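You operate a simulated robot arm through the tools that you are given. There is no shell and no other tool. Be economical: measure what you need, move in short steps, check, and stop when the job is done.

The job below is to be done with a simulated two-armed robot. You get a single attempt, and the scene is never put back.

TASK
The baler is full: bring the plate down to hold the bale for tying.
Fine: mode knob on tie, start, wait until it stops; then power off, key in its rest and loading door up.

The check looks at the end state, three seconds after you hand in, the way a careful person would. Anything else that was tipped, shoved, dropped, spilled or broken makes it a failure.

THE ROBOT
Two 7-joint arms with two-finger parallel grippers on one trunk, on a base that drives. Base frame: it is fixed to the floor where the robot stands at the start and does not move with it; the origin is under the middle of the robot, x ahead of it, y to its left, z up. Readings come in mm, rad, newtons and seconds.
The left shoulder is at the start at [60, 143, 926], the right one opposite. With the tool pointing down near the work surface each hand reaches from about 180 to 580 mm from the robot's upright axis, wherever it stands, measured 20 degrees to its own side. Places, roughly: control panel [600, 0, 1200]; key rest [600, 300, 900]; loading door [700, -800, 1400]; mode knob [600, 0, 1000]; power knob [800, 200, 1000]; press plate [1100, -800, 1500]; start button [600, 0, 1200]. Payload 1.57 kg a hand.
Tool frame (each hand has its own): the origin (TCP) lies between the finger pads and is the grasp point; the fingertips stand 30 mm ahead of it; z points along the fingers, y is the line along which they close. Largest opening 110 mm; finger width 24, thickness 12; the body of the gripper, 48 by 112 mm, starts 78 mm behind the TCP.
Orientation is that of the tool frame in the base frame, as a unit quaternion [x, y, z, w]. With the fingers straight down and closing along the base's y, the tool's x points along the base's -x, its y along +y and its z along -z.

THE INTERFACE
- The arms move only by the tool arm_command. It takes "left_plan", "right_plan" or both (then of equal length, played together; a hand with none holds still); each is a list of rows, each a list of 7 numbers: the shift along the tool's x, y, z in units of 50 mm (1.0 is 50 mm), then the turn, a rotation vector about the tool's x, y, z in units of 6 degrees (1.0 is 6 degrees), then the finger opening in cm, from 0 to 11. In form: [[x, y, z, ax, ay, az, jaw], ...]. A call has 1 to 10 rows; each row shifts and turns the commanded pose from where the row before left it, along the tool's axes as they then stand. A call with a number of a shift or a turn outside -1 to 1 is refused whole. Each row takes 0.2 s and may step no farther than 50 mm and 0.15 rad from the row before; otherwise, or with a gripper value out of range, the whole call is refused. A pose out of reach is approached as far as the arm can. The call stops where the force on the tool passes 50 N (or 10 N more than at its start, if that is more) or the arm is blocked; 0.2 s more then pass. The fingers move at their own pace (about 45 mm/s each) and stop on an object; they squeeze with about 22 N. The grip force told is the motor's: it shows also when the fingers shut on nothing. Time passes only in rows, and 0.2 s behind the last, so rows that do not move let the fingers close. The reply holds the time, the measured pose of the TCP, the force on the tool along the base axes, the opening and the grip force, in the units named above and with some noise, with the torque about the TCP (base axes, N m) and any sound that the robot's microphone picked up, and new pictures: "show" is both (left out), scene, wrist or none (wrist: the cameras of the hands that moved).
- Cameras (640 x 400 px; columns grow to the right, rows downward): "scene" is now at [53, -17, 1544.6]; the picture's right is [-0.10, -1.00, 0.00], its down [-0.67, 0.07, -0.74] and it looks along [0.73, -0.07, -0.68] (base axes); focal length 266 px, centre (320, 200). "left" rides on the left gripper at [70, -16, -141] in its tool frame; the picture's right is [0.23, 0.97, 0.00], its down [-0.85, 0.20, -0.48] and it looks along [-0.47, 0.11, 0.88] (tool axes); focal length 222 px, centre (320, 200). "right" rides on the right gripper at [70, 16, -141] in its tool frame; the picture's right is [-0.23, 0.97, 0.00], its down [-0.86, -0.20, -0.48] and it looks along [-0.47, -0.11, 0.88] (tool axes); focal length 222 px, centre (320, 200). There is no depth. A picture from a camera that has moved, and an enlarged one, comes with that camera's place and axes in the base frame and with its lens. The place of the scene camera against the robot may be out by one fixed shift of up to 12 mm in any direction.
- lift_body(by): slides the trunk up (or, below 0, down) by that many mm; the arms and the scene camera ride with it, the base frame stays. It gives what a move gives, with no picture.
- steer(legs): drives the robot by 1 to 6 legs, each [ahead, left, turn to the left] in mm, mm and rad, along the robot's own axes; the way and the turn of a leg run together, so that a leg with both is an arc; at most 1500 mm and 3.142 rad a leg. The arms and the cameras ride along, it lands a little off, and it stops where it bumps. It gives what a move gives, and a new picture of the scene camera.
- turn_head(pan, tilt): turns the head with the scene camera to pan (to the left, within 1.501 rad either way) and tilt (down, from -0.506 to 1.204), counted from straight ahead of the robot. It gives what a move gives, and a new picture of the scene camera.
- inspect(camera, box): a new picture of the part [left, top, right, bottom] of that camera's present view, enlarged. The clock stands still meanwhile.
- hand_in(): hands the job in; it is judged then, once.

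Work in short steps. Places have to be worked out from the pictures, the camera data and where the tool is seen: move nearer, look again, correct. Check each grasp and each placing, and mend what went wrong. You have 120 turns and 260 pictures in all, those below and enlarged ones among them. Open the grippers and draw the arms clear of the work before you hand the job in, unless the task says otherwise; then end with one line.

The tools are called as a command line: name --argument value ..., lists and objects as JSON in quotes. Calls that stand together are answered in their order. arm_command: Moves the arms, as the interface text tells. Its arguments: {"type":"object","properties":{"left_plan":{"type":"array"},"right_plan":{"type":"array"},"show":{"type":"string","enum":["both","scene","wrist","none"]}},"required":[]} The other tools are called the same way: lift_body (by) slides the trunk up or down; steer (legs) drives the base; turn_head (pan, tilt) turns the head that bears the scene camera; inspect (camera, box) takes an enlarged picture of a part of a camera's view; hand_in () hands the job in.

At the start:

```text
time_s: 0.0
left_ee_pos: [577.5, 268.3, 999.8]
left_tool_rot: [-0.001, 1.0, 0.0, 0.0]
left_force: [0.0, -0.4, 0.3]
left_wrist_torque: [0.0, 0.0, 0.02]
left_grip_width: 110.0
left_gripper_force: 0.1
right_ee_pos: [431.5, -161.7, 998.7]
right_tool_rot: [0.0, 1.0, 0.001, 0.001]
right_force: [-0.1, -0.4, -0.4]
right_wrist_torque: [0.0, 0.0, 0.0]
right_grip_width: 110.0
right_gripper_force: 0.0
trunk travel left (down, up): [-525.0, 65.0]
robot x, y, heading: [0.0, 2.3, 0.002]
head pan, tilt: [-0.098, 0.745]
```

scene: 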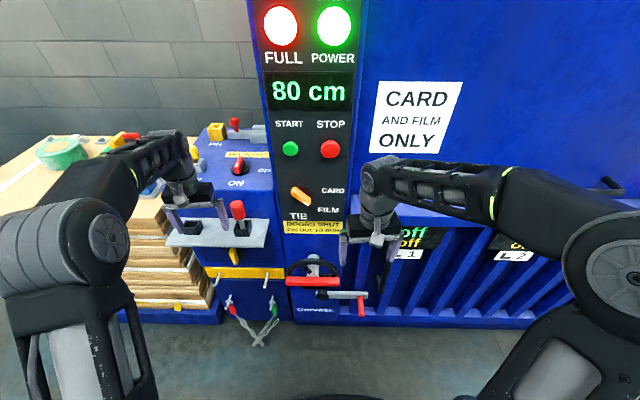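
right: 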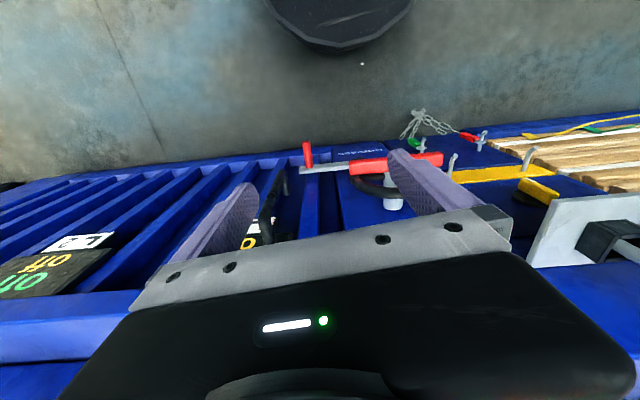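
left: 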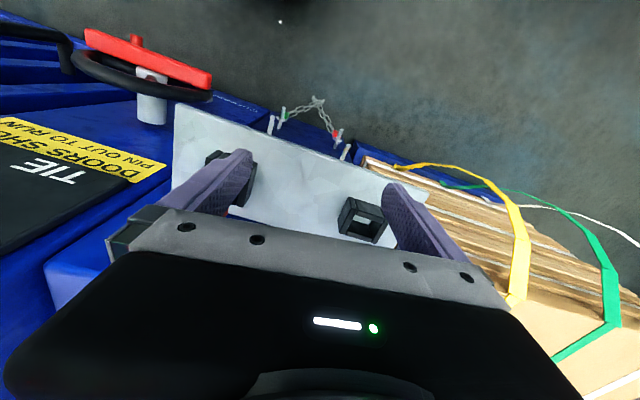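

The scene shows a control panel, a knob and a key shelf. I enlarge the key parts and look at the labels first.

inspect --camera "scene" --box '[160, 90, 360, 215]'

inspect --camera "scene" --box '[160, 190, 400, 340]'

turn_head --pan -0.6 --tilt 0.1

```text
3.20 times, centred on (260, 152) of scene
camera zoom: at [53.0, -17.0, 1544.6], right [-0.1, -1.0, 0.0], down [-0.67, 0.07, -0.74], along [0.73, -0.07, -0.68], focal length 852 px, centre (512, 352)
```

zoom: 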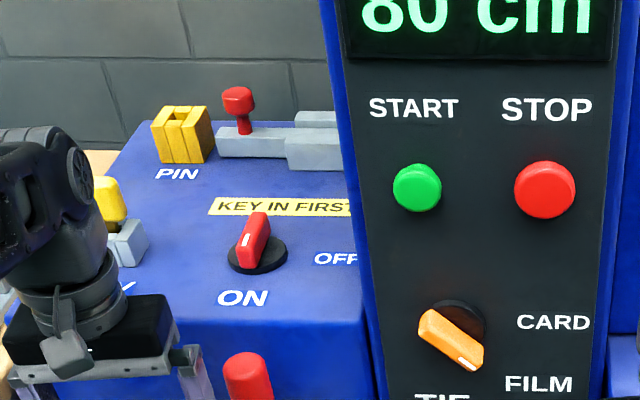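

```text
2.67 times, centred on (280, 265) of scene
camera zoom: at [53.0, -17.0, 1544.6], right [-0.1, -1.0, 0.0], down [-0.67, 0.07, -0.74], along [0.73, -0.07, -0.68], focal length 710 px, centre (427, 27)
```

zoom: 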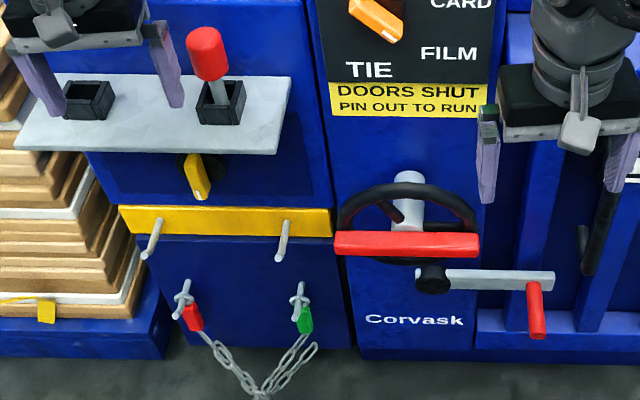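

```text
time_s: 1.0
left_ee_pos: [579.7, 267.3, 1000.1]
left_tool_rot: [0.001, 1.0, 0.0, 0.0]
left_force: [-0.7, 0.9, 0.2]
left_wrist_torque: [0.0, -0.03, 0.0]
left_grip_width: 110.2
left_gripper_force: 0.0
right_ee_pos: [431.3, -162.0, 998.7]
right_tool_rot: [0.0, 1.0, 0.0, 0.0]
right_force: [-0.6, 0.0, 0.2]
right_wrist_torque: [-0.02, 0.01, 0.02]
right_grip_width: 109.9
right_gripper_force: 0.1
trunk travel left (down, up): [-525.0, 65.0]
robot x, y, heading: [-0.5, 1.8, 0.001]
head pan, tilt: [-0.6, 0.099]
camera scene: at [46.3, -60.8, 1603.1], right [-0.56, -0.83, 0.0], down [-0.08, 0.06, -0.99], along [0.82, -0.56, -0.1], focal length 266 px, centre (320, 200)
```

scene: 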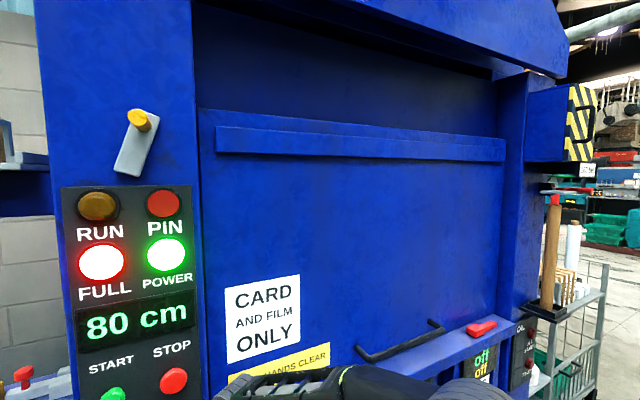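

There's a door panel, lamps, and possibly a latch at top. I enlarge and view other directions.

inspect --camera "scene" --box '[200, 260, 560, 400]'

inspect --camera "scene" --box '[40, 60, 240, 200]'

turn_head --pan 0.3 --tilt 0.7

```text
1.78 times, centred on (380, 330) of scene
camera zoom: at [46.3, -60.8, 1603.1], right [-0.56, -0.83, 0.0], down [-0.08, 0.06, -0.99], along [0.82, -0.56, -0.1], focal length 474 px, centre (213, -31)
```

zoom: 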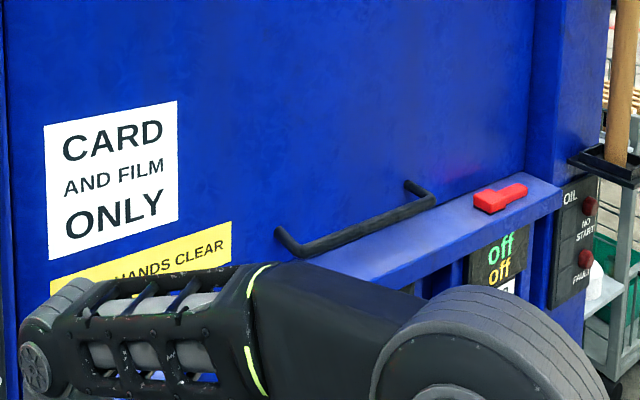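

```text
2.86 times, centred on (140, 130) of scene
camera zoom: at [46.3, -60.8, 1603.1], right [-0.56, -0.83, 0.0], down [-0.08, 0.06, -0.99], along [0.82, -0.56, -0.1], focal length 761 px, centre (834, 400)
```

zoom: 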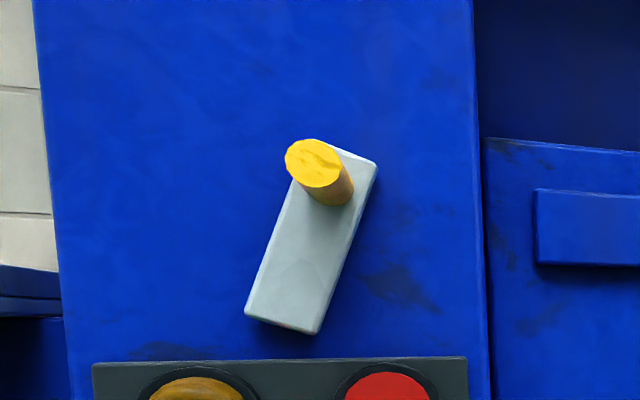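

```text
time_s: 2.2
left_ee_pos: [578.3, 267.8, 999.3]
left_tool_rot: [0.0, 1.0, 0.0, 0.0]
left_force: [0.1, 0.2, -0.7]
left_wrist_torque: [0.01, 0.04, 0.03]
left_grip_width: 110.1
left_gripper_force: 0.1
right_ee_pos: [431.8, -163.4, 1000.4]
right_tool_rot: [-0.001, 1.0, 0.0, 0.0]
right_force: [-0.2, -0.1, 0.3]
right_wrist_torque: [-0.01, -0.01, -0.02]
right_grip_width: 109.7
right_gripper_force: 0.1
trunk travel left (down, up): [-525.0, 65.0]
robot x, y, heading: [-0.6, 3.2, 0.003]
head pan, tilt: [0.3, 0.7]
camera scene: at [51.5, 16.2, 1548.4], right [0.29, -0.96, 0.0], down [-0.62, -0.19, -0.77], along [0.73, 0.23, -0.64], focal length 266 px, centre (320, 200)
```

scene: 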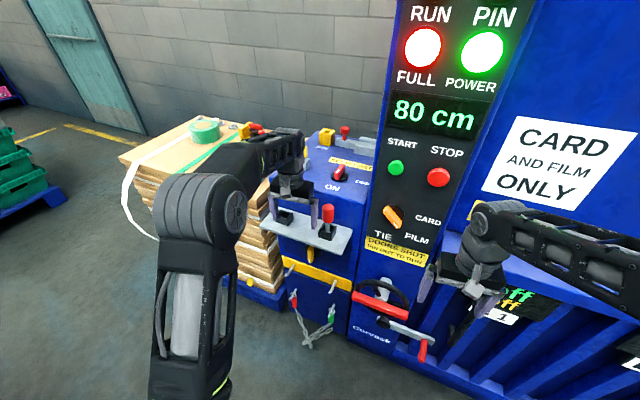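

The left arm hides the key and power knob. I lift it 100 mm and draw it back.

arm_command --left_plan '[[0, 0, -1, 0, 0, 0, 11], [0, 0, -1, 0, 0, 0, 11], [1, 0, 0, 0, 0, 0, 11], [1, 0, 0, 0, 0, 0, 11], [1, 0, 0, 0, 0, 0, 11], [1, 0, 0, 0, 0, 0, 11], [1, -0.5, 0, 0, 0, 0, 11], [0.5, 1, 0, 0, 0, 0, 11], [0, 1, 0, 0, 0, 0, 11]]' --show "scene"

```text
refused: row 7 steps farther than a row can; nothing moved
```

The diagonal steps were too long, so I split them.

arm_command --left_plan '[[0, 0, -1, 0, 0, 0, 11], [0, 0, -1, 0, 0, 0, 11], [1, 0, 0, 0, 0, 0, 11], [1, 0, 0, 0, 0, 0, 11], [1, 0, 0, 0, 0, 0, 11], [1, 0, 0, 0, 0, 0, 11], [1, 0, 0, 0, 0, 0, 11], [0, 1, 0, 0, 0, 0, 11], [0, 1, 0, 0, 0, 0, 11]]' --show "scene"

inspect --camera "scene" --box '[230, 100, 400, 206]'

inspect --camera "scene" --box '[230, 180, 430, 305]'

```text
time_s: 4.2
left_ee_pos: [328.5, 368.3, 1063.9]
left_tool_rot: [0.0, 1.0, 0.001, 0.0]
left_force: [0.4, 1.0, -0.1]
left_wrist_torque: [0.01, 0.0, -0.02]
left_grip_width: 110.0
left_gripper_force: 0.1
left hand out of reach, approached as far as the arm can: row 2
right_ee_pos: [431.8, -162.2, 1000.6]
right_tool_rot: [0.0, 1.0, 0.001, 0.0]
right_force: [0.7, -0.5, -0.9]
right_wrist_torque: [0.01, 0.01, 0.0]
right_grip_width: 109.9
right_gripper_force: 0.0
trunk travel left (down, up): [-525.0, 65.0]
robot x, y, heading: [-1.5, 0.9, -0.002]
head pan, tilt: [0.3, 0.7]
camera scene: at [51.0, 16.7, 1548.4], right [0.3, -0.96, 0.0], down [-0.62, -0.19, -0.77], along [0.73, 0.23, -0.64], focal length 266 px, centre (320, 200)
```

scene: 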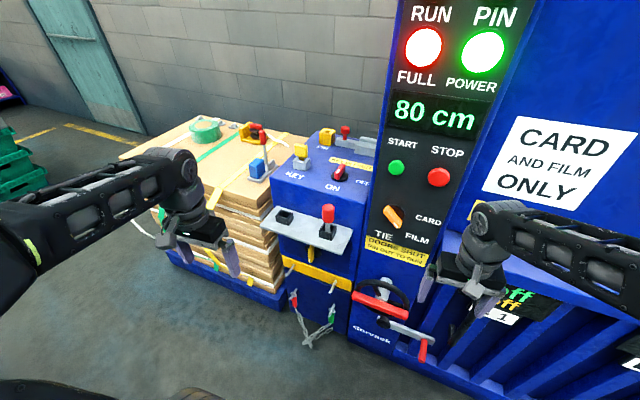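

```text
3.76 times, centred on (315, 153) of scene
camera zoom: at [51.0, 16.7, 1548.4], right [0.3, -0.96, 0.0], down [-0.62, -0.19, -0.77], along [0.73, 0.23, -0.64], focal length 1003 px, centre (339, 377)
```

zoom: 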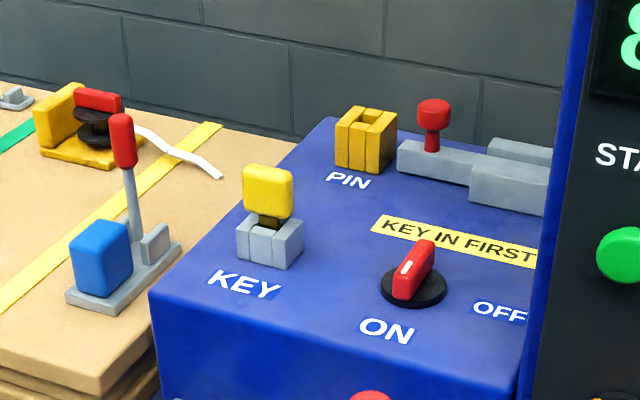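

```text
3.20 times, centred on (330, 242) of scene
camera zoom: at [51.0, 16.7, 1548.4], right [0.3, -0.96, 0.0], down [-0.62, -0.19, -0.77], along [0.73, 0.23, -0.64], focal length 852 px, centre (288, 64)
```

zoom: 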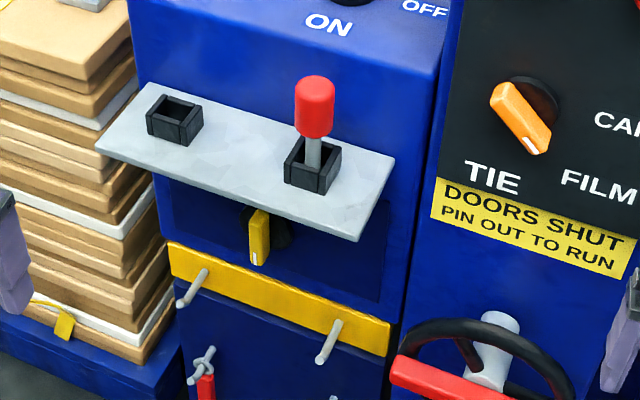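

The key sits in a "KEY" block and the power is ON; there is also a PIN holder and a red-headed bolt. I look at the lamps, the other panels and the rest.

turn_head --pan 0.0 --tilt 0.3

inspect --camera "scene" --box '[220, 20, 420, 145]'

turn_head --pan -0.9 --tilt 0.4

turn_head --pan -0.7 --tilt -0.4

```text
time_s: 5.1
left_ee_pos: [329.5, 368.0, 1064.3]
left_tool_rot: [0.0, 1.0, 0.0, 0.001]
left_force: [-0.4, -0.7, -0.3]
left_wrist_torque: [0.01, -0.02, 0.02]
left_grip_width: 109.9
left_gripper_force: 0.2
right_ee_pos: [432.3, -162.4, 999.5]
right_tool_rot: [-0.001, 1.0, 0.0, 0.0]
right_force: [0.2, -0.7, -0.4]
right_wrist_torque: [0.0, 0.0, 0.0]
right_grip_width: 110.0
right_gripper_force: 0.1
trunk travel left (down, up): [-525.0, 65.0]
robot x, y, heading: [0.1, 2.3, -0.002]
head pan, tilt: [0.0, 0.3]
camera scene: at [63.6, -8.8, 1584.4], right [0.0, -1.0, 0.0], down [-0.3, 0.0, -0.95], along [0.95, 0.0, -0.3], focal length 266 px, centre (320, 200)
```

scene: 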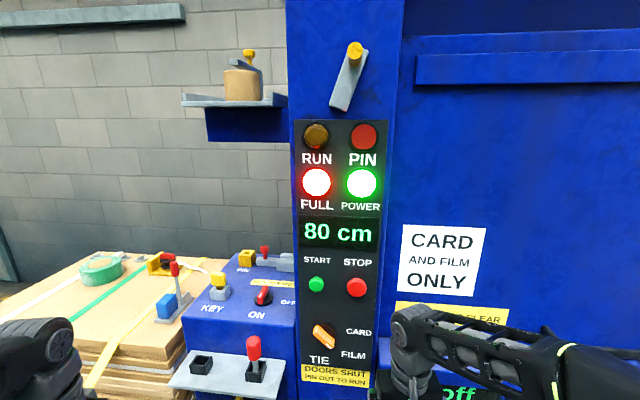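

```text
3.20 times, centred on (320, 82) of scene
camera zoom: at [63.6, -8.8, 1584.4], right [0.0, -1.0, 0.0], down [-0.3, 0.0, -0.95], along [0.95, 0.0, -0.3], focal length 852 px, centre (320, 576)
```

zoom: 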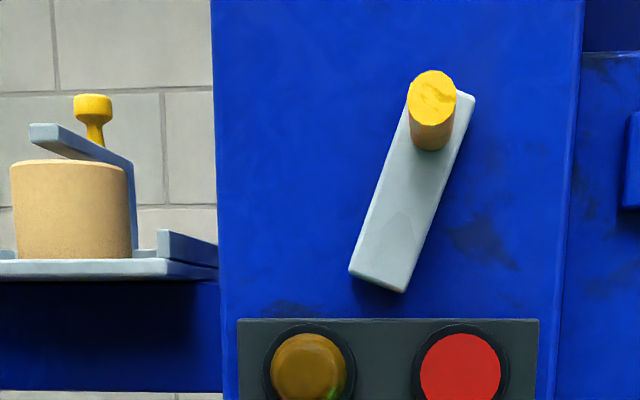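

```text
time_s: 6.3
left_ee_pos: [329.9, 367.5, 1063.9]
left_tool_rot: [0.0, 1.0, -0.001, 0.0]
left_force: [-0.3, -0.6, -0.2]
left_wrist_torque: [0.02, -0.02, 0.02]
left_grip_width: 109.8
left_gripper_force: 0.1
right_ee_pos: [431.7, -162.2, 1000.2]
right_tool_rot: [0.0, 1.0, 0.001, 0.0]
right_force: [0.6, -0.2, 0.0]
right_wrist_torque: [-0.01, 0.0, 0.0]
right_grip_width: 109.9
right_gripper_force: 0.0
trunk travel left (down, up): [-525.0, 65.0]
robot x, y, heading: [1.6, 1.7, -0.005]
head pan, tilt: [-0.901, 0.4]
camera scene: at [27.8, -81.4, 1575.2], right [-0.78, -0.62, 0.0], down [-0.24, 0.3, -0.92], along [0.57, -0.72, -0.39], focal length 266 px, centre (320, 200)
```

scene: 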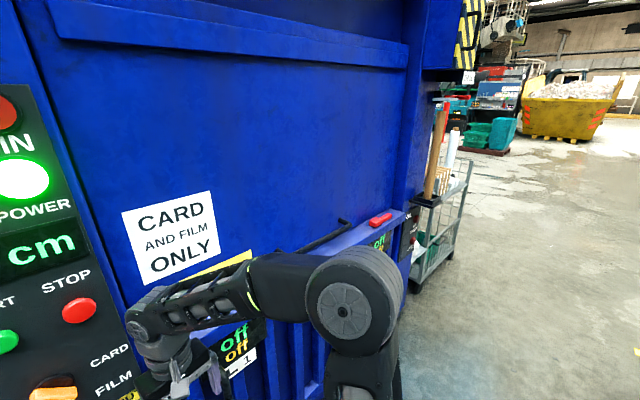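

```text
time_s: 7.4
left_ee_pos: [329.6, 368.4, 1064.8]
left_tool_rot: [0.001, 1.0, 0.0, 0.0]
left_force: [-0.2, 0.4, 0.5]
left_wrist_torque: [0.05, 0.03, 0.01]
left_grip_width: 109.7
left_gripper_force: 0.1
right_ee_pos: [431.9, -162.0, 999.4]
right_tool_rot: [0.0, 1.0, 0.0, 0.001]
right_force: [0.3, -0.1, 0.1]
right_wrist_torque: [0.0, 0.03, -0.02]
right_grip_width: 110.0
right_gripper_force: 0.1
trunk travel left (down, up): [-525.0, 65.0]
robot x, y, heading: [0.4, 2.1, 0.004]
head pan, tilt: [-0.7, -0.4]
camera scene: at [26.2, -56.0, 1645.2], right [-0.64, -0.76, 0.0], down [0.3, -0.25, -0.92], along [0.7, -0.59, 0.39], focal length 266 px, centre (320, 200)
```

scene: 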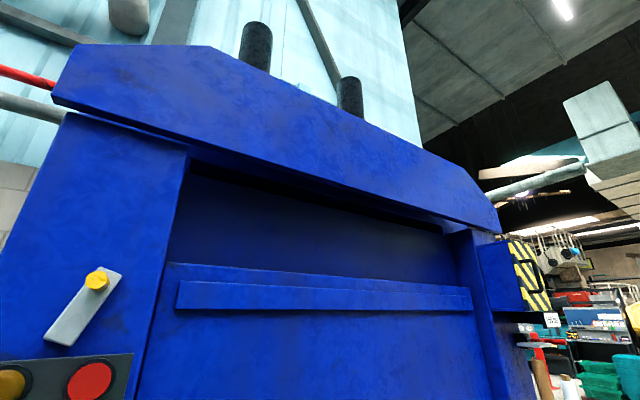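

Loading door is down, the mode knob's mark points at FILM. I aim the head at the panel/box to look closely at the knob, the pin and the key.

turn_head --pan 0.05 --tilt 0.6

inspect --camera "scene" --box '[280, 130, 440, 230]'

inspect --camera "scene" --box '[180, 120, 340, 220]'

```text
time_s: 8.7
left_ee_pos: [329.9, 367.4, 1064.0]
left_tool_rot: [0.0, 1.0, 0.0, -0.001]
left_force: [-0.1, 0.6, -0.6]
left_wrist_torque: [0.02, -0.02, -0.01]
left_grip_width: 109.7
left_gripper_force: 0.0
right_ee_pos: [431.1, -162.1, 1000.0]
right_tool_rot: [0.0, 1.0, 0.001, 0.0]
right_force: [-0.3, 0.1, -0.3]
right_wrist_torque: [-0.03, 0.02, -0.03]
right_grip_width: 110.1
right_gripper_force: 0.1
trunk travel left (down, up): [-525.0, 65.0]
robot x, y, heading: [-3.8, -1.7, -0.002]
head pan, tilt: [0.051, 0.6]
camera scene: at [58.5, -4.4, 1557.1], right [0.05, -1.0, 0.0], down [-0.56, -0.03, -0.83], along [0.82, 0.04, -0.56], focal length 266 px, centre (320, 200)
```

scene: 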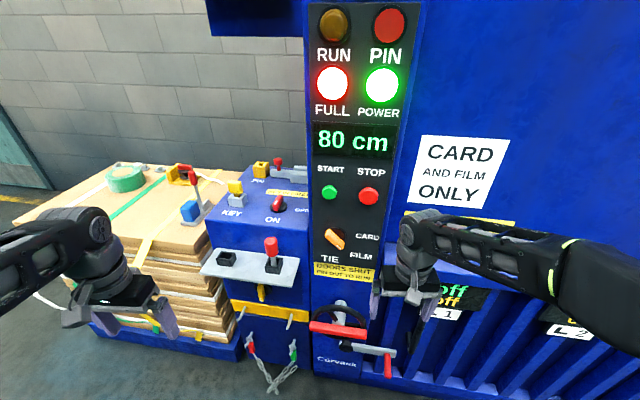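

```text
4.00 times, centred on (360, 180) of scene
camera zoom: at [58.5, -4.4, 1557.1], right [0.05, -1.0, 0.0], down [-0.56, -0.03, -0.83], along [0.82, 0.04, -0.56], focal length 1065 px, centre (160, 280)
```

zoom: 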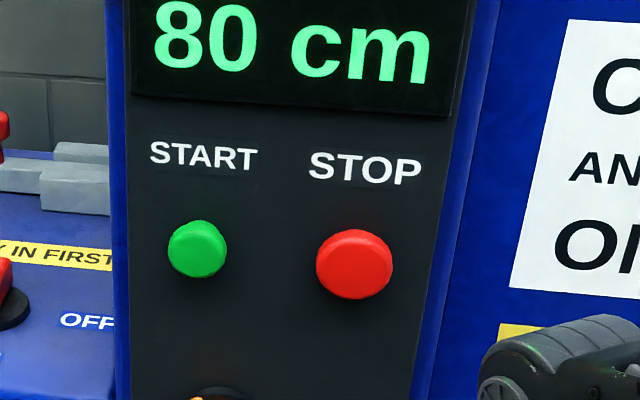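

```text
4.00 times, centred on (260, 170) of scene
camera zoom: at [58.5, -4.4, 1557.1], right [0.05, -1.0, 0.0], down [-0.56, -0.03, -0.83], along [0.82, 0.04, -0.56], focal length 1065 px, centre (560, 320)
```

zoom: 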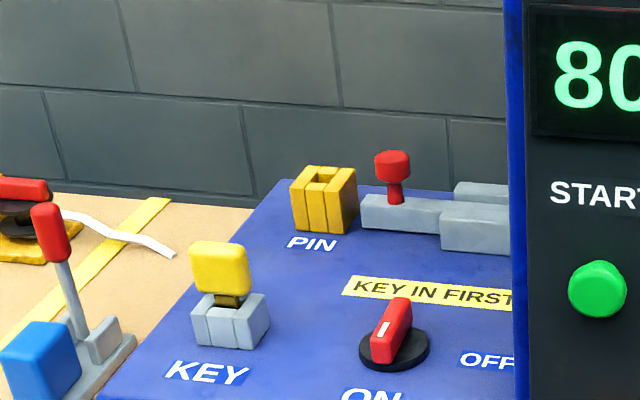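

The knob pad needs a closer look; I enlarge it while reorienting the right hand to point forward (rotate −90° about tool y), drawing it back first.

inspect --camera "scene" --box '[300, 210, 400, 285]'

arm_command --right_plan '[[1, 0, 0, 0, -1, 0, 11], [0, 0, 0, 0, -1, 0, 11], [0, 0, 0, 0, -1, 0, 11], [0, 0, 0, 0, -1, 0, 11], [0, 0, 0, 0, -1, 0, 11], [0, 0, 0, 0, -1, 0, 11], [0, 0, 0, 0, -1, 0, 11], [0, 0, 0, 0, -1, 0, 11], [0, 0, 0, 0, -1, 0, 11], [0, 0, 0, 0, -1, 0, 11]]' --show "none"

```text
5.33 times, centred on (350, 248) of scene
camera zoom: at [58.5, -4.4, 1557.1], right [0.05, -1.0, 0.0], down [-0.56, -0.03, -0.83], along [0.82, 0.04, -0.56], focal length 1420 px, centre (160, -53)
```

zoom: 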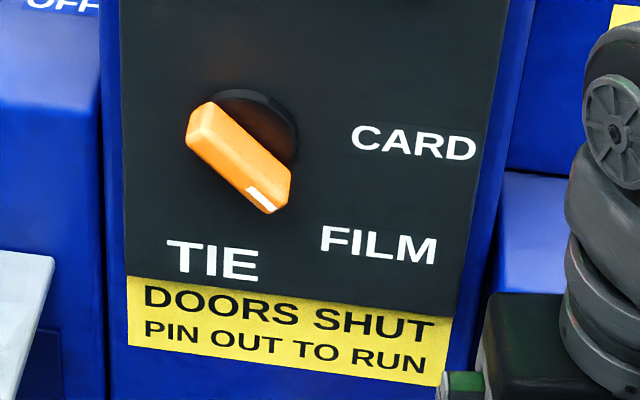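

```text
time_s: 10.9
left_ee_pos: [329.8, 368.9, 1064.8]
left_tool_rot: [0.0, 1.0, -0.001, 0.0]
left_force: [0.8, 0.1, -0.3]
left_wrist_torque: [-0.02, 0.04, -0.02]
left_grip_width: 110.0
left_gripper_force: 0.1
right_ee_pos: [490.4, -136.3, 1067.1]
right_tool_rot: [0.0, 0.866, 0.0, 0.499]
right_force: [0.6, -1.1, -0.3]
right_wrist_torque: [0.0, -0.02, -0.01]
right_grip_width: 109.8
right_gripper_force: 0.1
right hand out of reach, approached as far as the arm can: row 5, 6, 7, 8, 9, 10
trunk travel left (down, up): [-525.0, 65.0]
robot x, y, heading: [3.5, -1.6, -0.0]
head pan, tilt: [0.051, 0.6]
```

The right hand is being pushed outward because it's too near to the trunk when horizontal. I back the base 150 mm so there is room, then finish the turn.

steer --legs '[[-150, 0, 0]]'

arm_command --right_plan '[[0, 0, 1, 0, -1, 0, 11], [0, 0, 1, 0, -1, 0, 11], [0, 0, 0, 0, -1, 0, 11], [0, 0, 0, 0, -1, 0, 11], [0, 0, 0, 0, -1, 0, 11]]'

```text
time_s: 12.3
left_ee_pos: [177.7, 368.1, 1065.9]
left_tool_rot: [0.0, 1.0, 0.0, 0.001]
left_force: [0.4, -0.4, 0.2]
left_wrist_torque: [-0.03, -0.07, 0.01]
left_grip_width: 109.9
left_gripper_force: 0.1
right_ee_pos: [337.1, -136.1, 1068.4]
right_tool_rot: [0.0, 0.866, 0.001, 0.5]
right_force: [0.6, -0.2, -0.3]
right_wrist_torque: [0.02, 0.02, 0.01]
right_grip_width: 110.0
right_gripper_force: 0.1
trunk travel left (down, up): [-525.0, 65.0]
robot x, y, heading: [-149.0, 0.0, 0.002]
head pan, tilt: [0.051, 0.6]
camera scene: at [-94.5, -4.4, 1557.1], right [0.05, -1.0, 0.0], down [-0.56, -0.03, -0.83], along [0.82, 0.04, -0.56], focal length 266 px, centre (320, 200)
```

scene: 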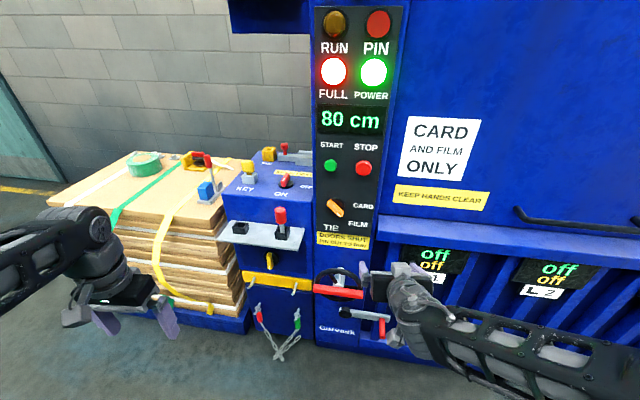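

```text
time_s: 13.5
left_ee_pos: [179.0, 368.9, 1064.4]
left_tool_rot: [0.0, 1.0, 0.0, 0.0]
left_force: [-0.7, 1.2, -0.5]
left_wrist_torque: [-0.06, 0.01, 0.0]
left_grip_width: 110.2
left_gripper_force: 0.2
right_ee_pos: [427.3, -129.2, 1011.5]
right_tool_rot: [0.008, 0.751, -0.003, 0.661]
right_force: [-0.8, 1.0, -0.4]
right_wrist_torque: [-0.01, 0.0, -0.03]
right_grip_width: 110.1
right_gripper_force: 0.0
right hand out of reach, approached as far as the arm can: row 4, 5
trunk travel left (down, up): [-525.0, 65.0]
robot x, y, heading: [-149.6, -0.1, 0.0]
head pan, tilt: [0.051, 0.6]
camera scene: at [-92.0, -2.0, 1556.9], right [0.05, -1.0, 0.0], down [-0.56, -0.03, -0.82], along [0.82, 0.04, -0.57], focal length 266 px, centre (320, 200)
camera right: at [277.4, -109.8, 960.0], right [0.04, 0.97, 0.23], down [-0.37, -0.2, 0.91], along [0.93, -0.12, 0.35], focal length 222 px, centre (320, 200)
```

scene: 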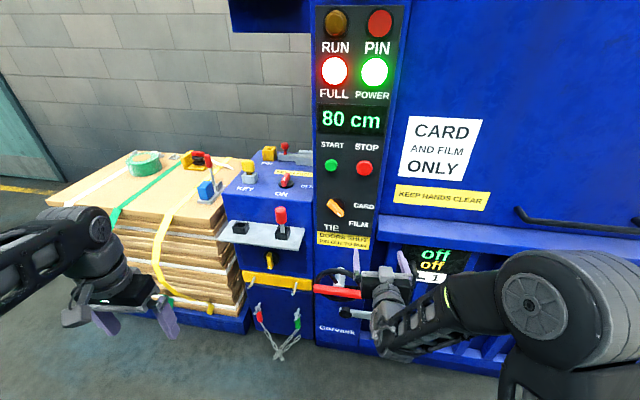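
right: 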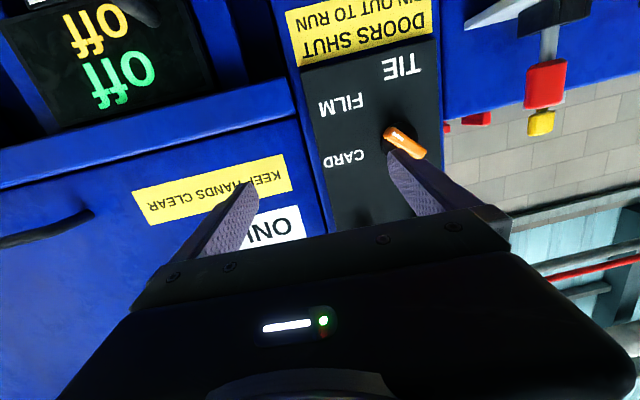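

Triangulating: the knob bar is about [620, −17, 1035], panel face about x 650. I bring the right hand in line with it, and roll −36° so that the fingers straddle the bar.

arm_command --right_plan '[[0, 1, 0, 0, 0, -1, 7], [0, 1, 0, 0, 0, -1, 7], [0, 0, 0, 0, 0, -1, 7], [0, 0, 0, 0, 0, -1, 7], [0, 0, 0, 0, 0, -1, 7], [0, 0, 0, 0, 0, -1, 7]]'

```text
time_s: 14.9
left_ee_pos: [178.5, 369.3, 1064.3]
left_tool_rot: [0.0, 1.0, 0.0, 0.001]
left_force: [0.1, 0.9, 0.0]
left_wrist_torque: [0.02, 0.01, -0.03]
left_grip_width: 110.1
left_gripper_force: 0.0
right_ee_pos: [427.1, -30.3, 1007.4]
right_tool_rot: [-0.226, 0.716, -0.207, 0.627]
right_force: [0.2, 0.7, -0.3]
right_wrist_torque: [0.01, 0.0, -0.02]
right_grip_width: 70.0
right_gripper_force: 0.1
trunk travel left (down, up): [-525.0, 65.0]
robot x, y, heading: [-151.4, -4.5, 0.002]
head pan, tilt: [0.051, 0.6]
camera scene: at [-92.8, -4.4, 1557.0], right [0.05, -1.0, 0.0], down [-0.56, -0.03, -0.83], along [0.82, 0.04, -0.56], focal length 266 px, centre (320, 200)
camera right: at [277.2, -55.6, 959.5], right [-0.04, 0.92, -0.38], down [-0.37, 0.34, 0.86], along [0.93, 0.17, 0.33], focal length 222 px, centre (320, 200)
```

scene: 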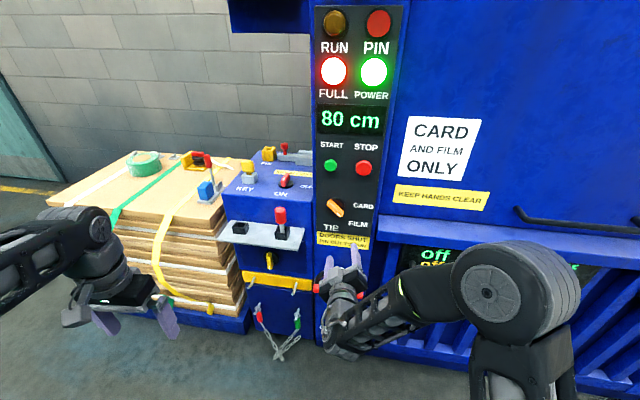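
right: 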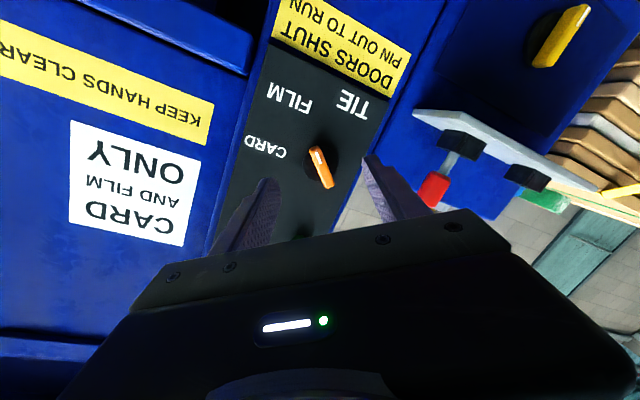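

The roll matches the bar; its centre is at about [620, −14, 1030]. I advance 100 mm and check the pose.

arm_command --right_plan '[[0, 0, 1, 0, 0, 0, 7], [0, 0, 1, 0, 0, 0, 7]]' --show "wrist"

```text
time_s: 15.5
left_ee_pos: [178.8, 367.7, 1064.1]
left_tool_rot: [0.0, 1.0, 0.0, 0.0]
left_force: [-0.2, -0.5, -0.1]
left_wrist_torque: [0.01, 0.03, -0.02]
left_grip_width: 110.2
left_gripper_force: 0.1
right_ee_pos: [527.6, -35.6, 995.5]
right_tool_rot: [-0.226, 0.717, -0.206, 0.627]
right_force: [-0.2, 0.0, 1.0]
right_wrist_torque: [0.02, -0.03, -0.02]
right_grip_width: 70.0
right_gripper_force: 0.0
trunk travel left (down, up): [-525.0, 65.0]
robot x, y, heading: [-151.5, -1.8, -0.001]
head pan, tilt: [0.051, 0.6]
camera right: at [377.2, -59.4, 947.2], right [-0.04, 0.92, -0.38], down [-0.37, 0.34, 0.87], along [0.93, 0.17, 0.33], focal length 222 px, centre (320, 200)
```

right: 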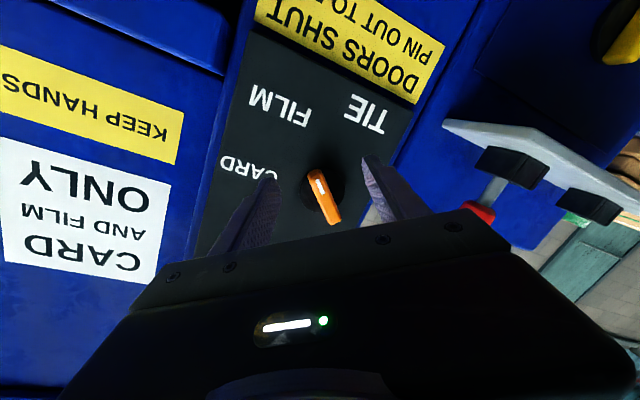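

The hand pitches 7.5° down and is low. I pitch it up and shift by about +23 mm y and +33 mm z.

arm_command --right_plan '[[-0.4, 0, 0, 0.36, -0.51, 0, 7], [-0.4, 0, 0, 0.36, -0.51, 0, 7], [0, 0, 0.4, 0, 0, 0, 7]]' --show "wrist"

```text
time_s: 16.3
left_ee_pos: [179.4, 367.7, 1063.7]
left_tool_rot: [0.001, 1.0, 0.0, 0.0]
left_force: [-0.4, 0.2, 0.3]
left_wrist_torque: [-0.02, 0.0, -0.01]
left_grip_width: 110.1
left_gripper_force: 0.1
right_ee_pos: [550.2, -10.0, 1028.4]
right_tool_rot: [-0.211, 0.673, -0.221, 0.673]
right_force: [-0.3, -0.2, -0.2]
right_wrist_torque: [-0.01, -0.02, 0.03]
right_grip_width: 70.0
right_gripper_force: 0.1
trunk travel left (down, up): [-525.0, 65.0]
robot x, y, heading: [-153.3, 0.0, -0.007]
head pan, tilt: [0.051, 0.6]
camera right: at [407.3, -35.5, 961.5], right [0.01, 0.92, -0.38], down [-0.48, 0.34, 0.81], along [0.88, 0.17, 0.44], focal length 222 px, centre (320, 200)
```

right: 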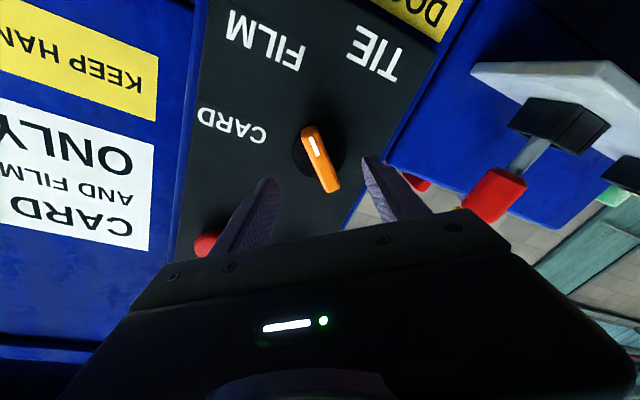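

The bar lies right on the tool's axis. I advance 45 mm more in small rows and check contact.

arm_command --right_plan '[[0, 0, 0.3, 0, 0, 0, 7], [0, 0, 0.3, 0, 0, 0, 7], [0, 0, 0.3, 0, 0, 0, 7]]' --show "wrist"

inspect --camera "scene" --box '[290, 170, 400, 250]'

```text
time_s: 17.1
left_ee_pos: [178.4, 367.0, 1063.1]
left_tool_rot: [0.0, 1.0, 0.0, 0.0]
left_force: [0.4, 0.3, -0.1]
left_wrist_torque: [0.02, 0.05, 0.01]
left_grip_width: 110.1
left_gripper_force: 0.1
right_ee_pos: [595.2, -10.1, 1028.5]
right_tool_rot: [-0.21, 0.673, -0.222, 0.673]
right_force: [0.3, -0.6, -0.8]
right_wrist_torque: [-0.01, -0.02, -0.02]
right_grip_width: 69.9
right_gripper_force: 0.1
trunk travel left (down, up): [-525.0, 65.0]
robot x, y, heading: [-151.2, -0.5, -0.001]
head pan, tilt: [0.051, 0.6]
camera right: at [452.4, -35.5, 961.4], right [0.01, 0.92, -0.38], down [-0.48, 0.34, 0.81], along [0.88, 0.17, 0.44], focal length 222 px, centre (320, 200)
```

right: 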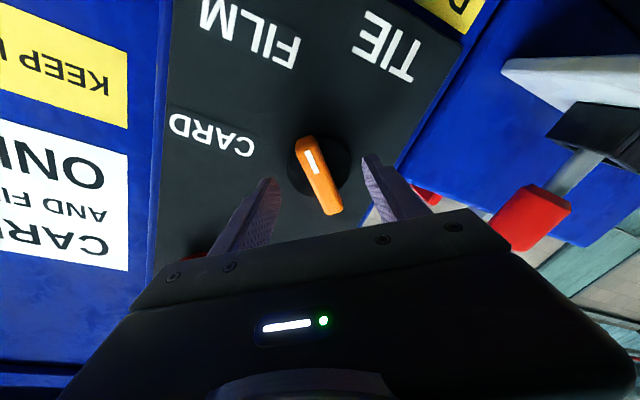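

```text
5.00 times, centred on (345, 210) of scene
camera zoom: at [-92.4, -4.4, 1557.0], right [0.05, -1.0, 0.0], down [-0.56, -0.03, -0.82], along [0.82, 0.04, -0.57], focal length 1332 px, centre (195, 150)
```

zoom: 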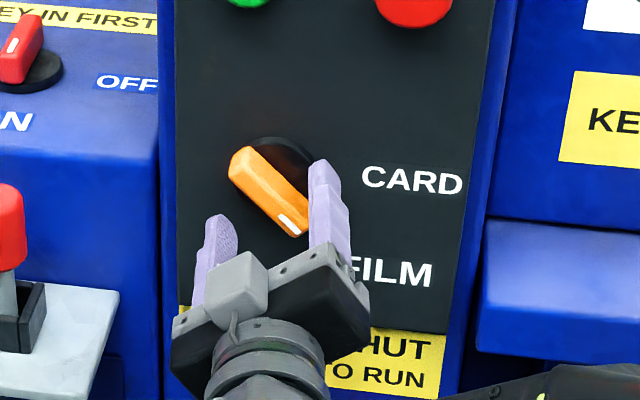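

Bar centre is still about 30 mm ahead of the TCP. I go ahead 20 mm in small steps.

arm_command --right_plan '[[0, 0, 0.2, 0, 0, 0, 7], [0, 0, 0.2, 0, 0, 0, 7]]' --show "wrist"

inspect --camera "scene" --box '[290, 170, 400, 250]'

```text
time_s: 17.7
left_ee_pos: [178.7, 369.0, 1062.5]
left_tool_rot: [0.0, 1.0, 0.0, -0.001]
left_force: [-1.2, 0.5, 0.3]
left_wrist_torque: [-0.01, -0.01, -0.03]
left_grip_width: 109.8
left_gripper_force: 0.0
right_ee_pos: [615.6, -10.8, 1028.3]
right_tool_rot: [-0.212, 0.674, -0.22, 0.673]
right_force: [-1.3, 0.0, -0.2]
right_wrist_torque: [0.04, -0.01, 0.0]
right_grip_width: 70.0
right_gripper_force: 0.0
trunk travel left (down, up): [-525.0, 65.0]
robot x, y, heading: [-154.3, 2.3, -0.002]
head pan, tilt: [0.051, 0.6]
camera right: at [472.6, -35.8, 960.5], right [0.01, 0.92, -0.38], down [-0.48, 0.34, 0.81], along [0.88, 0.17, 0.44], focal length 222 px, centre (320, 200)
```

right: 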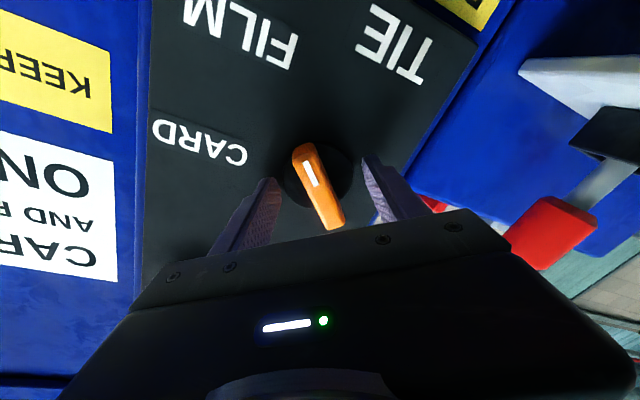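

```text
5.00 times, centred on (345, 210) of scene
camera zoom: at [-92.6, -4.3, 1557.0], right [0.05, -1.0, 0.0], down [-0.56, -0.03, -0.82], along [0.82, 0.04, -0.57], focal length 1332 px, centre (195, 150)
```

zoom: 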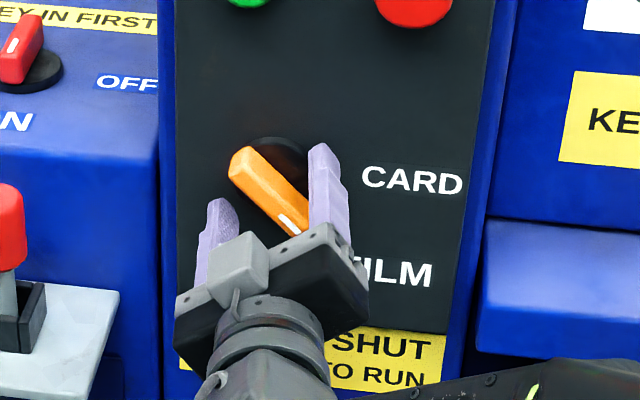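

The fingertips overlap the bar by ~15 mm. I advance 5 mm more and close.

arm_command --right_plan '[[0, 0, 0.1, 0, 0, 0, 7], [0, 0, 0, 0, 0, 0, 0], [0, 0, 0, 0, 0, 0, 0], [0, 0, 0, 0, 0, 0, 0], [0, 0, 0, 0, 0, 0, 0]]' --show "wrist"

```text
time_s: 18.9
left_ee_pos: [176.5, 366.9, 1065.2]
left_tool_rot: [0.0, 1.0, 0.001, 0.002]
left_force: [-0.5, -0.1, -0.4]
left_wrist_torque: [0.01, 0.01, 0.0]
left_grip_width: 109.9
left_gripper_force: 0.0
right_ee_pos: [615.3, -12.8, 1029.7]
right_tool_rot: [-0.21, 0.673, -0.221, 0.673]
right_force: [-27.9, -10.7, 0.7]
right_wrist_torque: [-0.09, -0.54, -1.16]
right_grip_width: 57.9
right_gripper_force: 43.2
trunk travel left (down, up): [-525.0, 65.0]
robot x, y, heading: [-150.2, 0.7, 0.004]
head pan, tilt: [0.051, 0.6]
camera right: at [474.6, -37.0, 962.2], right [0.01, 0.92, -0.38], down [-0.48, 0.34, 0.81], along [0.88, 0.17, 0.45], focal length 222 px, centre (320, 200)
```

right: 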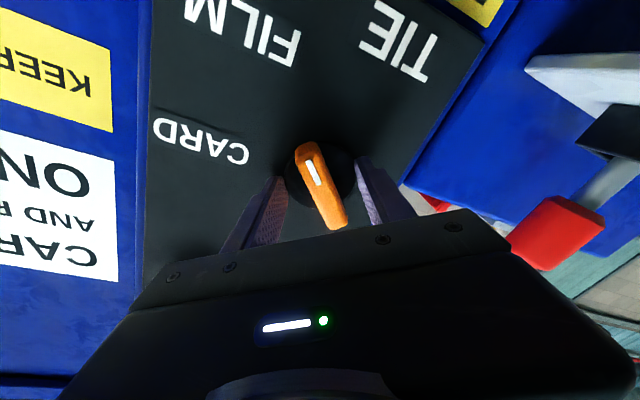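

The fingers shut on the black disc (58 mm) instead of the bar. I reopen, back off a little and close on the bar.

arm_command --right_plan '[[0, 0, 0, 0, 0, 0, 7], [0, 0, 0, 0, 0, 0, 7], [0, 0, -0.2, 0, 0, 0, 7], [0, 0, 0, 0, 0, 0, 0], [0, 0, 0, 0, 0, 0, 0], [0, 0, 0, 0, 0, 0, 0], [0, 0, 0, 0, 0, 0, 0]]' --show "wrist"

```text
time_s: 20.5
left_ee_pos: [177.1, 368.4, 1064.3]
left_tool_rot: [0.0, 1.0, 0.001, 0.001]
left_force: [-0.4, -0.3, -0.5]
left_wrist_torque: [0.01, -0.01, 0.01]
left_grip_width: 110.3
left_gripper_force: 0.0
right_ee_pos: [609.3, -11.4, 1027.4]
right_tool_rot: [-0.211, 0.675, -0.22, 0.672]
right_force: [-7.0, -8.3, 1.7]
right_wrist_torque: [0.04, -0.24, -0.58]
right_grip_width: 19.8
right_gripper_force: 22.0
trunk travel left (down, up): [-525.0, 65.0]
robot x, y, heading: [-147.7, -2.1, -0.002]
head pan, tilt: [0.051, 0.6]
camera right: at [466.2, -36.2, 960.5], right [0.01, 0.92, -0.38], down [-0.47, 0.34, 0.81], along [0.88, 0.17, 0.44], focal length 222 px, centre (320, 200)
```

right: 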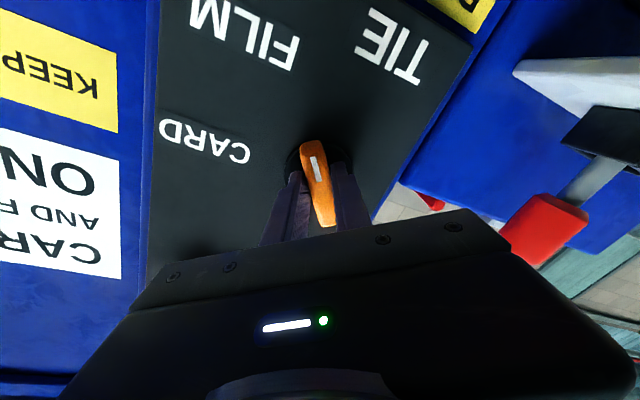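

The bar is gripped (19.8 mm). I turn +24° about the tool axis and look.

arm_command --right_plan '[[0, 0, 0, 0, 0, 1, 0], [0, 0, 0, 0, 0, 1, 0], [0, 0, 0, 0, 0, 1, 0], [0, 0, 0, 0, 0, 1, 0]]' --show "wrist"

```text
time_s: 21.5
left_ee_pos: [177.8, 367.1, 1065.2]
left_tool_rot: [0.0, 1.0, 0.001, 0.0]
left_force: [1.0, -0.9, -0.6]
left_wrist_torque: [0.01, 0.0, -0.01]
left_grip_width: 110.0
left_gripper_force: 0.0
right_ee_pos: [610.0, -10.7, 1027.7]
right_tool_rot: [-0.067, 0.704, -0.075, 0.703]
right_force: [-7.6, -4.8, -5.3]
right_wrist_torque: [-0.05, -0.58, -0.84]
right_grip_width: 19.7
right_gripper_force: 34.1
trunk travel left (down, up): [-525.0, 65.0]
robot x, y, heading: [-149.4, -0.6, 0.002]
head pan, tilt: [0.051, 0.6]
camera right: at [467.2, -5.9, 955.1], right [0.01, 1.0, 0.03], down [-0.48, -0.02, 0.88], along [0.88, -0.02, 0.48], focal length 222 px, centre (320, 200)
```

right: 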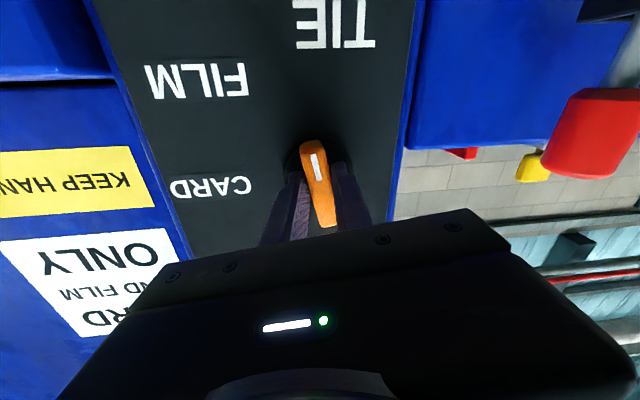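

The knob follows freely. I turn another 24° toward TIE, watching the torque.

arm_command --right_plan '[[0, 0, 0, 0, 0, 1, 0], [0, 0, 0, 0, 0, 1, 0], [0, 0, 0, 0, 0, 1, 0], [0, 0, 0, 0, 0, 1, 0]]' --show "wrist"

```text
time_s: 22.5
left_ee_pos: [178.0, 368.4, 1063.9]
left_tool_rot: [0.0, 1.0, 0.0, 0.001]
left_force: [1.1, 0.3, -0.5]
left_wrist_torque: [-0.02, 0.02, 0.02]
left_grip_width: 110.0
left_gripper_force: 0.0
right_ee_pos: [609.9, -9.0, 1029.8]
right_tool_rot: [0.08, 0.701, 0.073, 0.705]
right_force: [-8.0, -1.6, -2.1]
right_wrist_torque: [-1.5, -0.58, -1.03]
right_grip_width: 25.5
right_gripper_force: 37.0
trunk travel left (down, up): [-525.0, 65.0]
robot x, y, heading: [-152.2, 3.2, 0.005]
head pan, tilt: [0.051, 0.6]
camera right: at [468.1, 23.6, 963.3], right [0.01, 0.9, 0.43], down [-0.49, -0.37, 0.79], along [0.87, -0.22, 0.44], focal length 222 px, centre (320, 200)
```

right: 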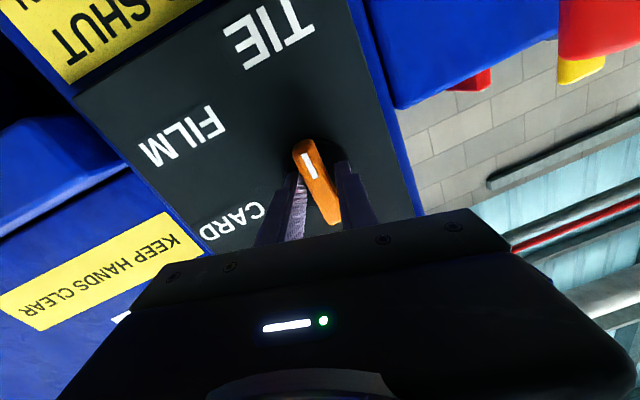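

The torque rose and the grip widened: the knob hit its end stop, pointing down at TIE. I ease back, open, withdraw and inspect.

arm_command --right_plan '[[0, 0, 0, 0, 0, -0.8, 0], [0, 0, 0, 0, 0, 0, 7], [0, 0, 0, 0, 0, 0, 7], [0, 0, 0, 0, 0, 0, 7], [0, 0, -1, 0, 0, 0, 7], [0, 0, -1, 0, 0, 0, 7]]' --show "wrist"

inspect --camera "scene" --box '[290, 140, 400, 250]'

```text
time_s: 23.9
left_ee_pos: [177.6, 367.6, 1064.3]
left_tool_rot: [0.0, 1.0, 0.0, 0.0]
left_force: [0.2, 0.0, 0.1]
left_wrist_torque: [-0.01, -0.01, 0.01]
left_grip_width: 110.1
left_gripper_force: 0.2
right_ee_pos: [508.7, -7.9, 1029.2]
right_tool_rot: [0.053, 0.704, 0.042, 0.707]
right_force: [0.1, -0.1, 0.2]
right_wrist_torque: [-0.02, 0.01, 0.04]
right_grip_width: 69.9
right_gripper_force: 0.1
trunk travel left (down, up): [-525.0, 65.0]
robot x, y, heading: [-152.4, 1.1, -0.003]
head pan, tilt: [0.051, 0.6]
camera right: at [367.3, 19.3, 961.9], right [0.01, 0.94, 0.35], down [-0.48, -0.3, 0.82], along [0.87, -0.18, 0.45], focal length 222 px, centre (320, 200)
```

right: 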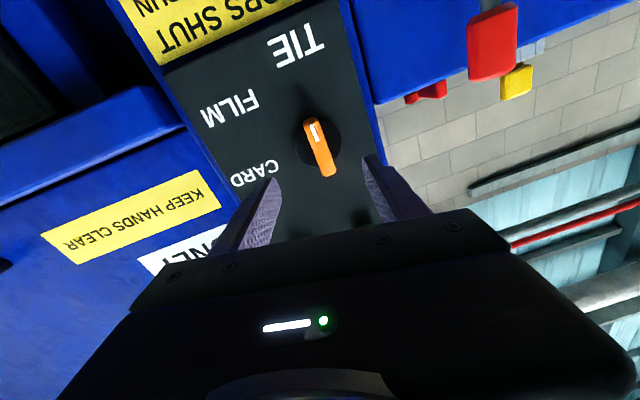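

```text
3.64 times, centred on (345, 195) of scene
camera zoom: at [-93.2, -4.4, 1557.0], right [0.05, -1.0, 0.0], down [-0.56, -0.03, -0.83], along [0.82, 0.04, -0.56], focal length 968 px, centre (229, 218)
```

zoom: 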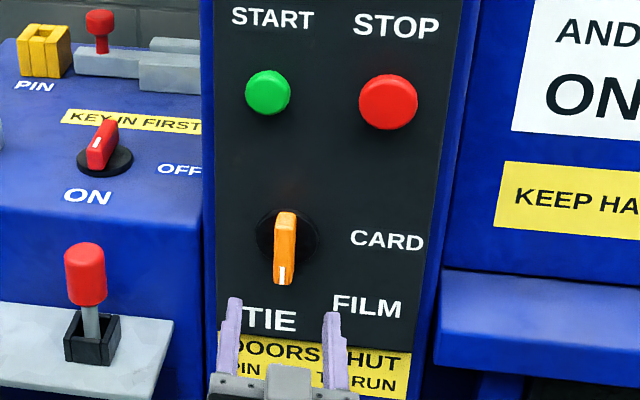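

The mode knob now points down at TIE. Before starting, I look closely at the pin, key and sockets (enlargement is re-rendered sharply).

inspect --camera "scene" --box '[250, 135, 320, 180]'

inspect --camera "scene" --box '[215, 150, 315, 270]'

inspect --camera "scene" --box '[310, 0, 410, 60]'

```text
8.89 times, centred on (285, 158) of scene
camera zoom: at [-93.2, -4.4, 1557.0], right [0.05, -1.0, 0.0], down [-0.56, -0.03, -0.83], along [0.82, 0.04, -0.56], focal length 2368 px, centre (631, 578)
```

zoom: 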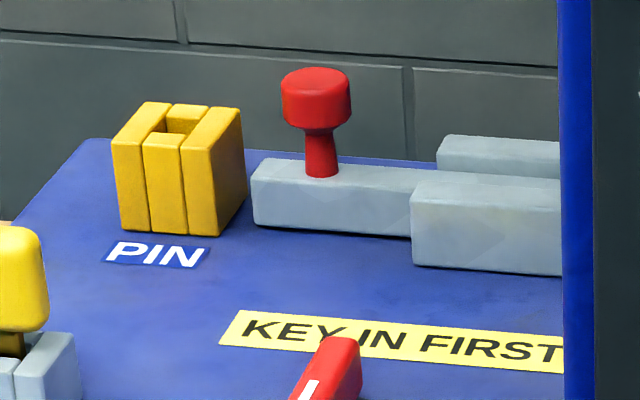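

```text
3.33 times, centred on (265, 210) of scene
camera zoom: at [-93.2, -4.4, 1557.0], right [0.05, -1.0, 0.0], down [-0.56, -0.03, -0.83], along [0.82, 0.04, -0.56], focal length 888 px, centre (503, 167)
```

zoom: 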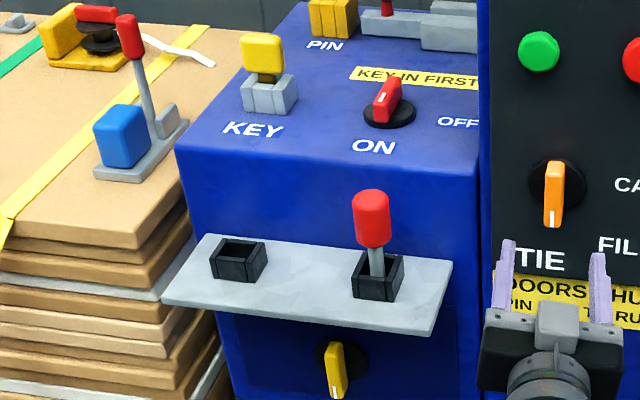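

```text
6.40 times, centred on (360, 30) of scene
camera zoom: at [-93.2, -4.4, 1557.0], right [0.05, -1.0, 0.0], down [-0.56, -0.03, -0.83], along [0.82, 0.04, -0.56], focal length 1705 px, centre (64, 1288)
```

zoom: 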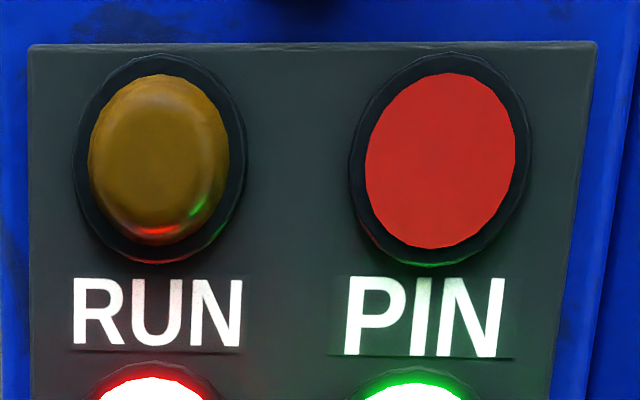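

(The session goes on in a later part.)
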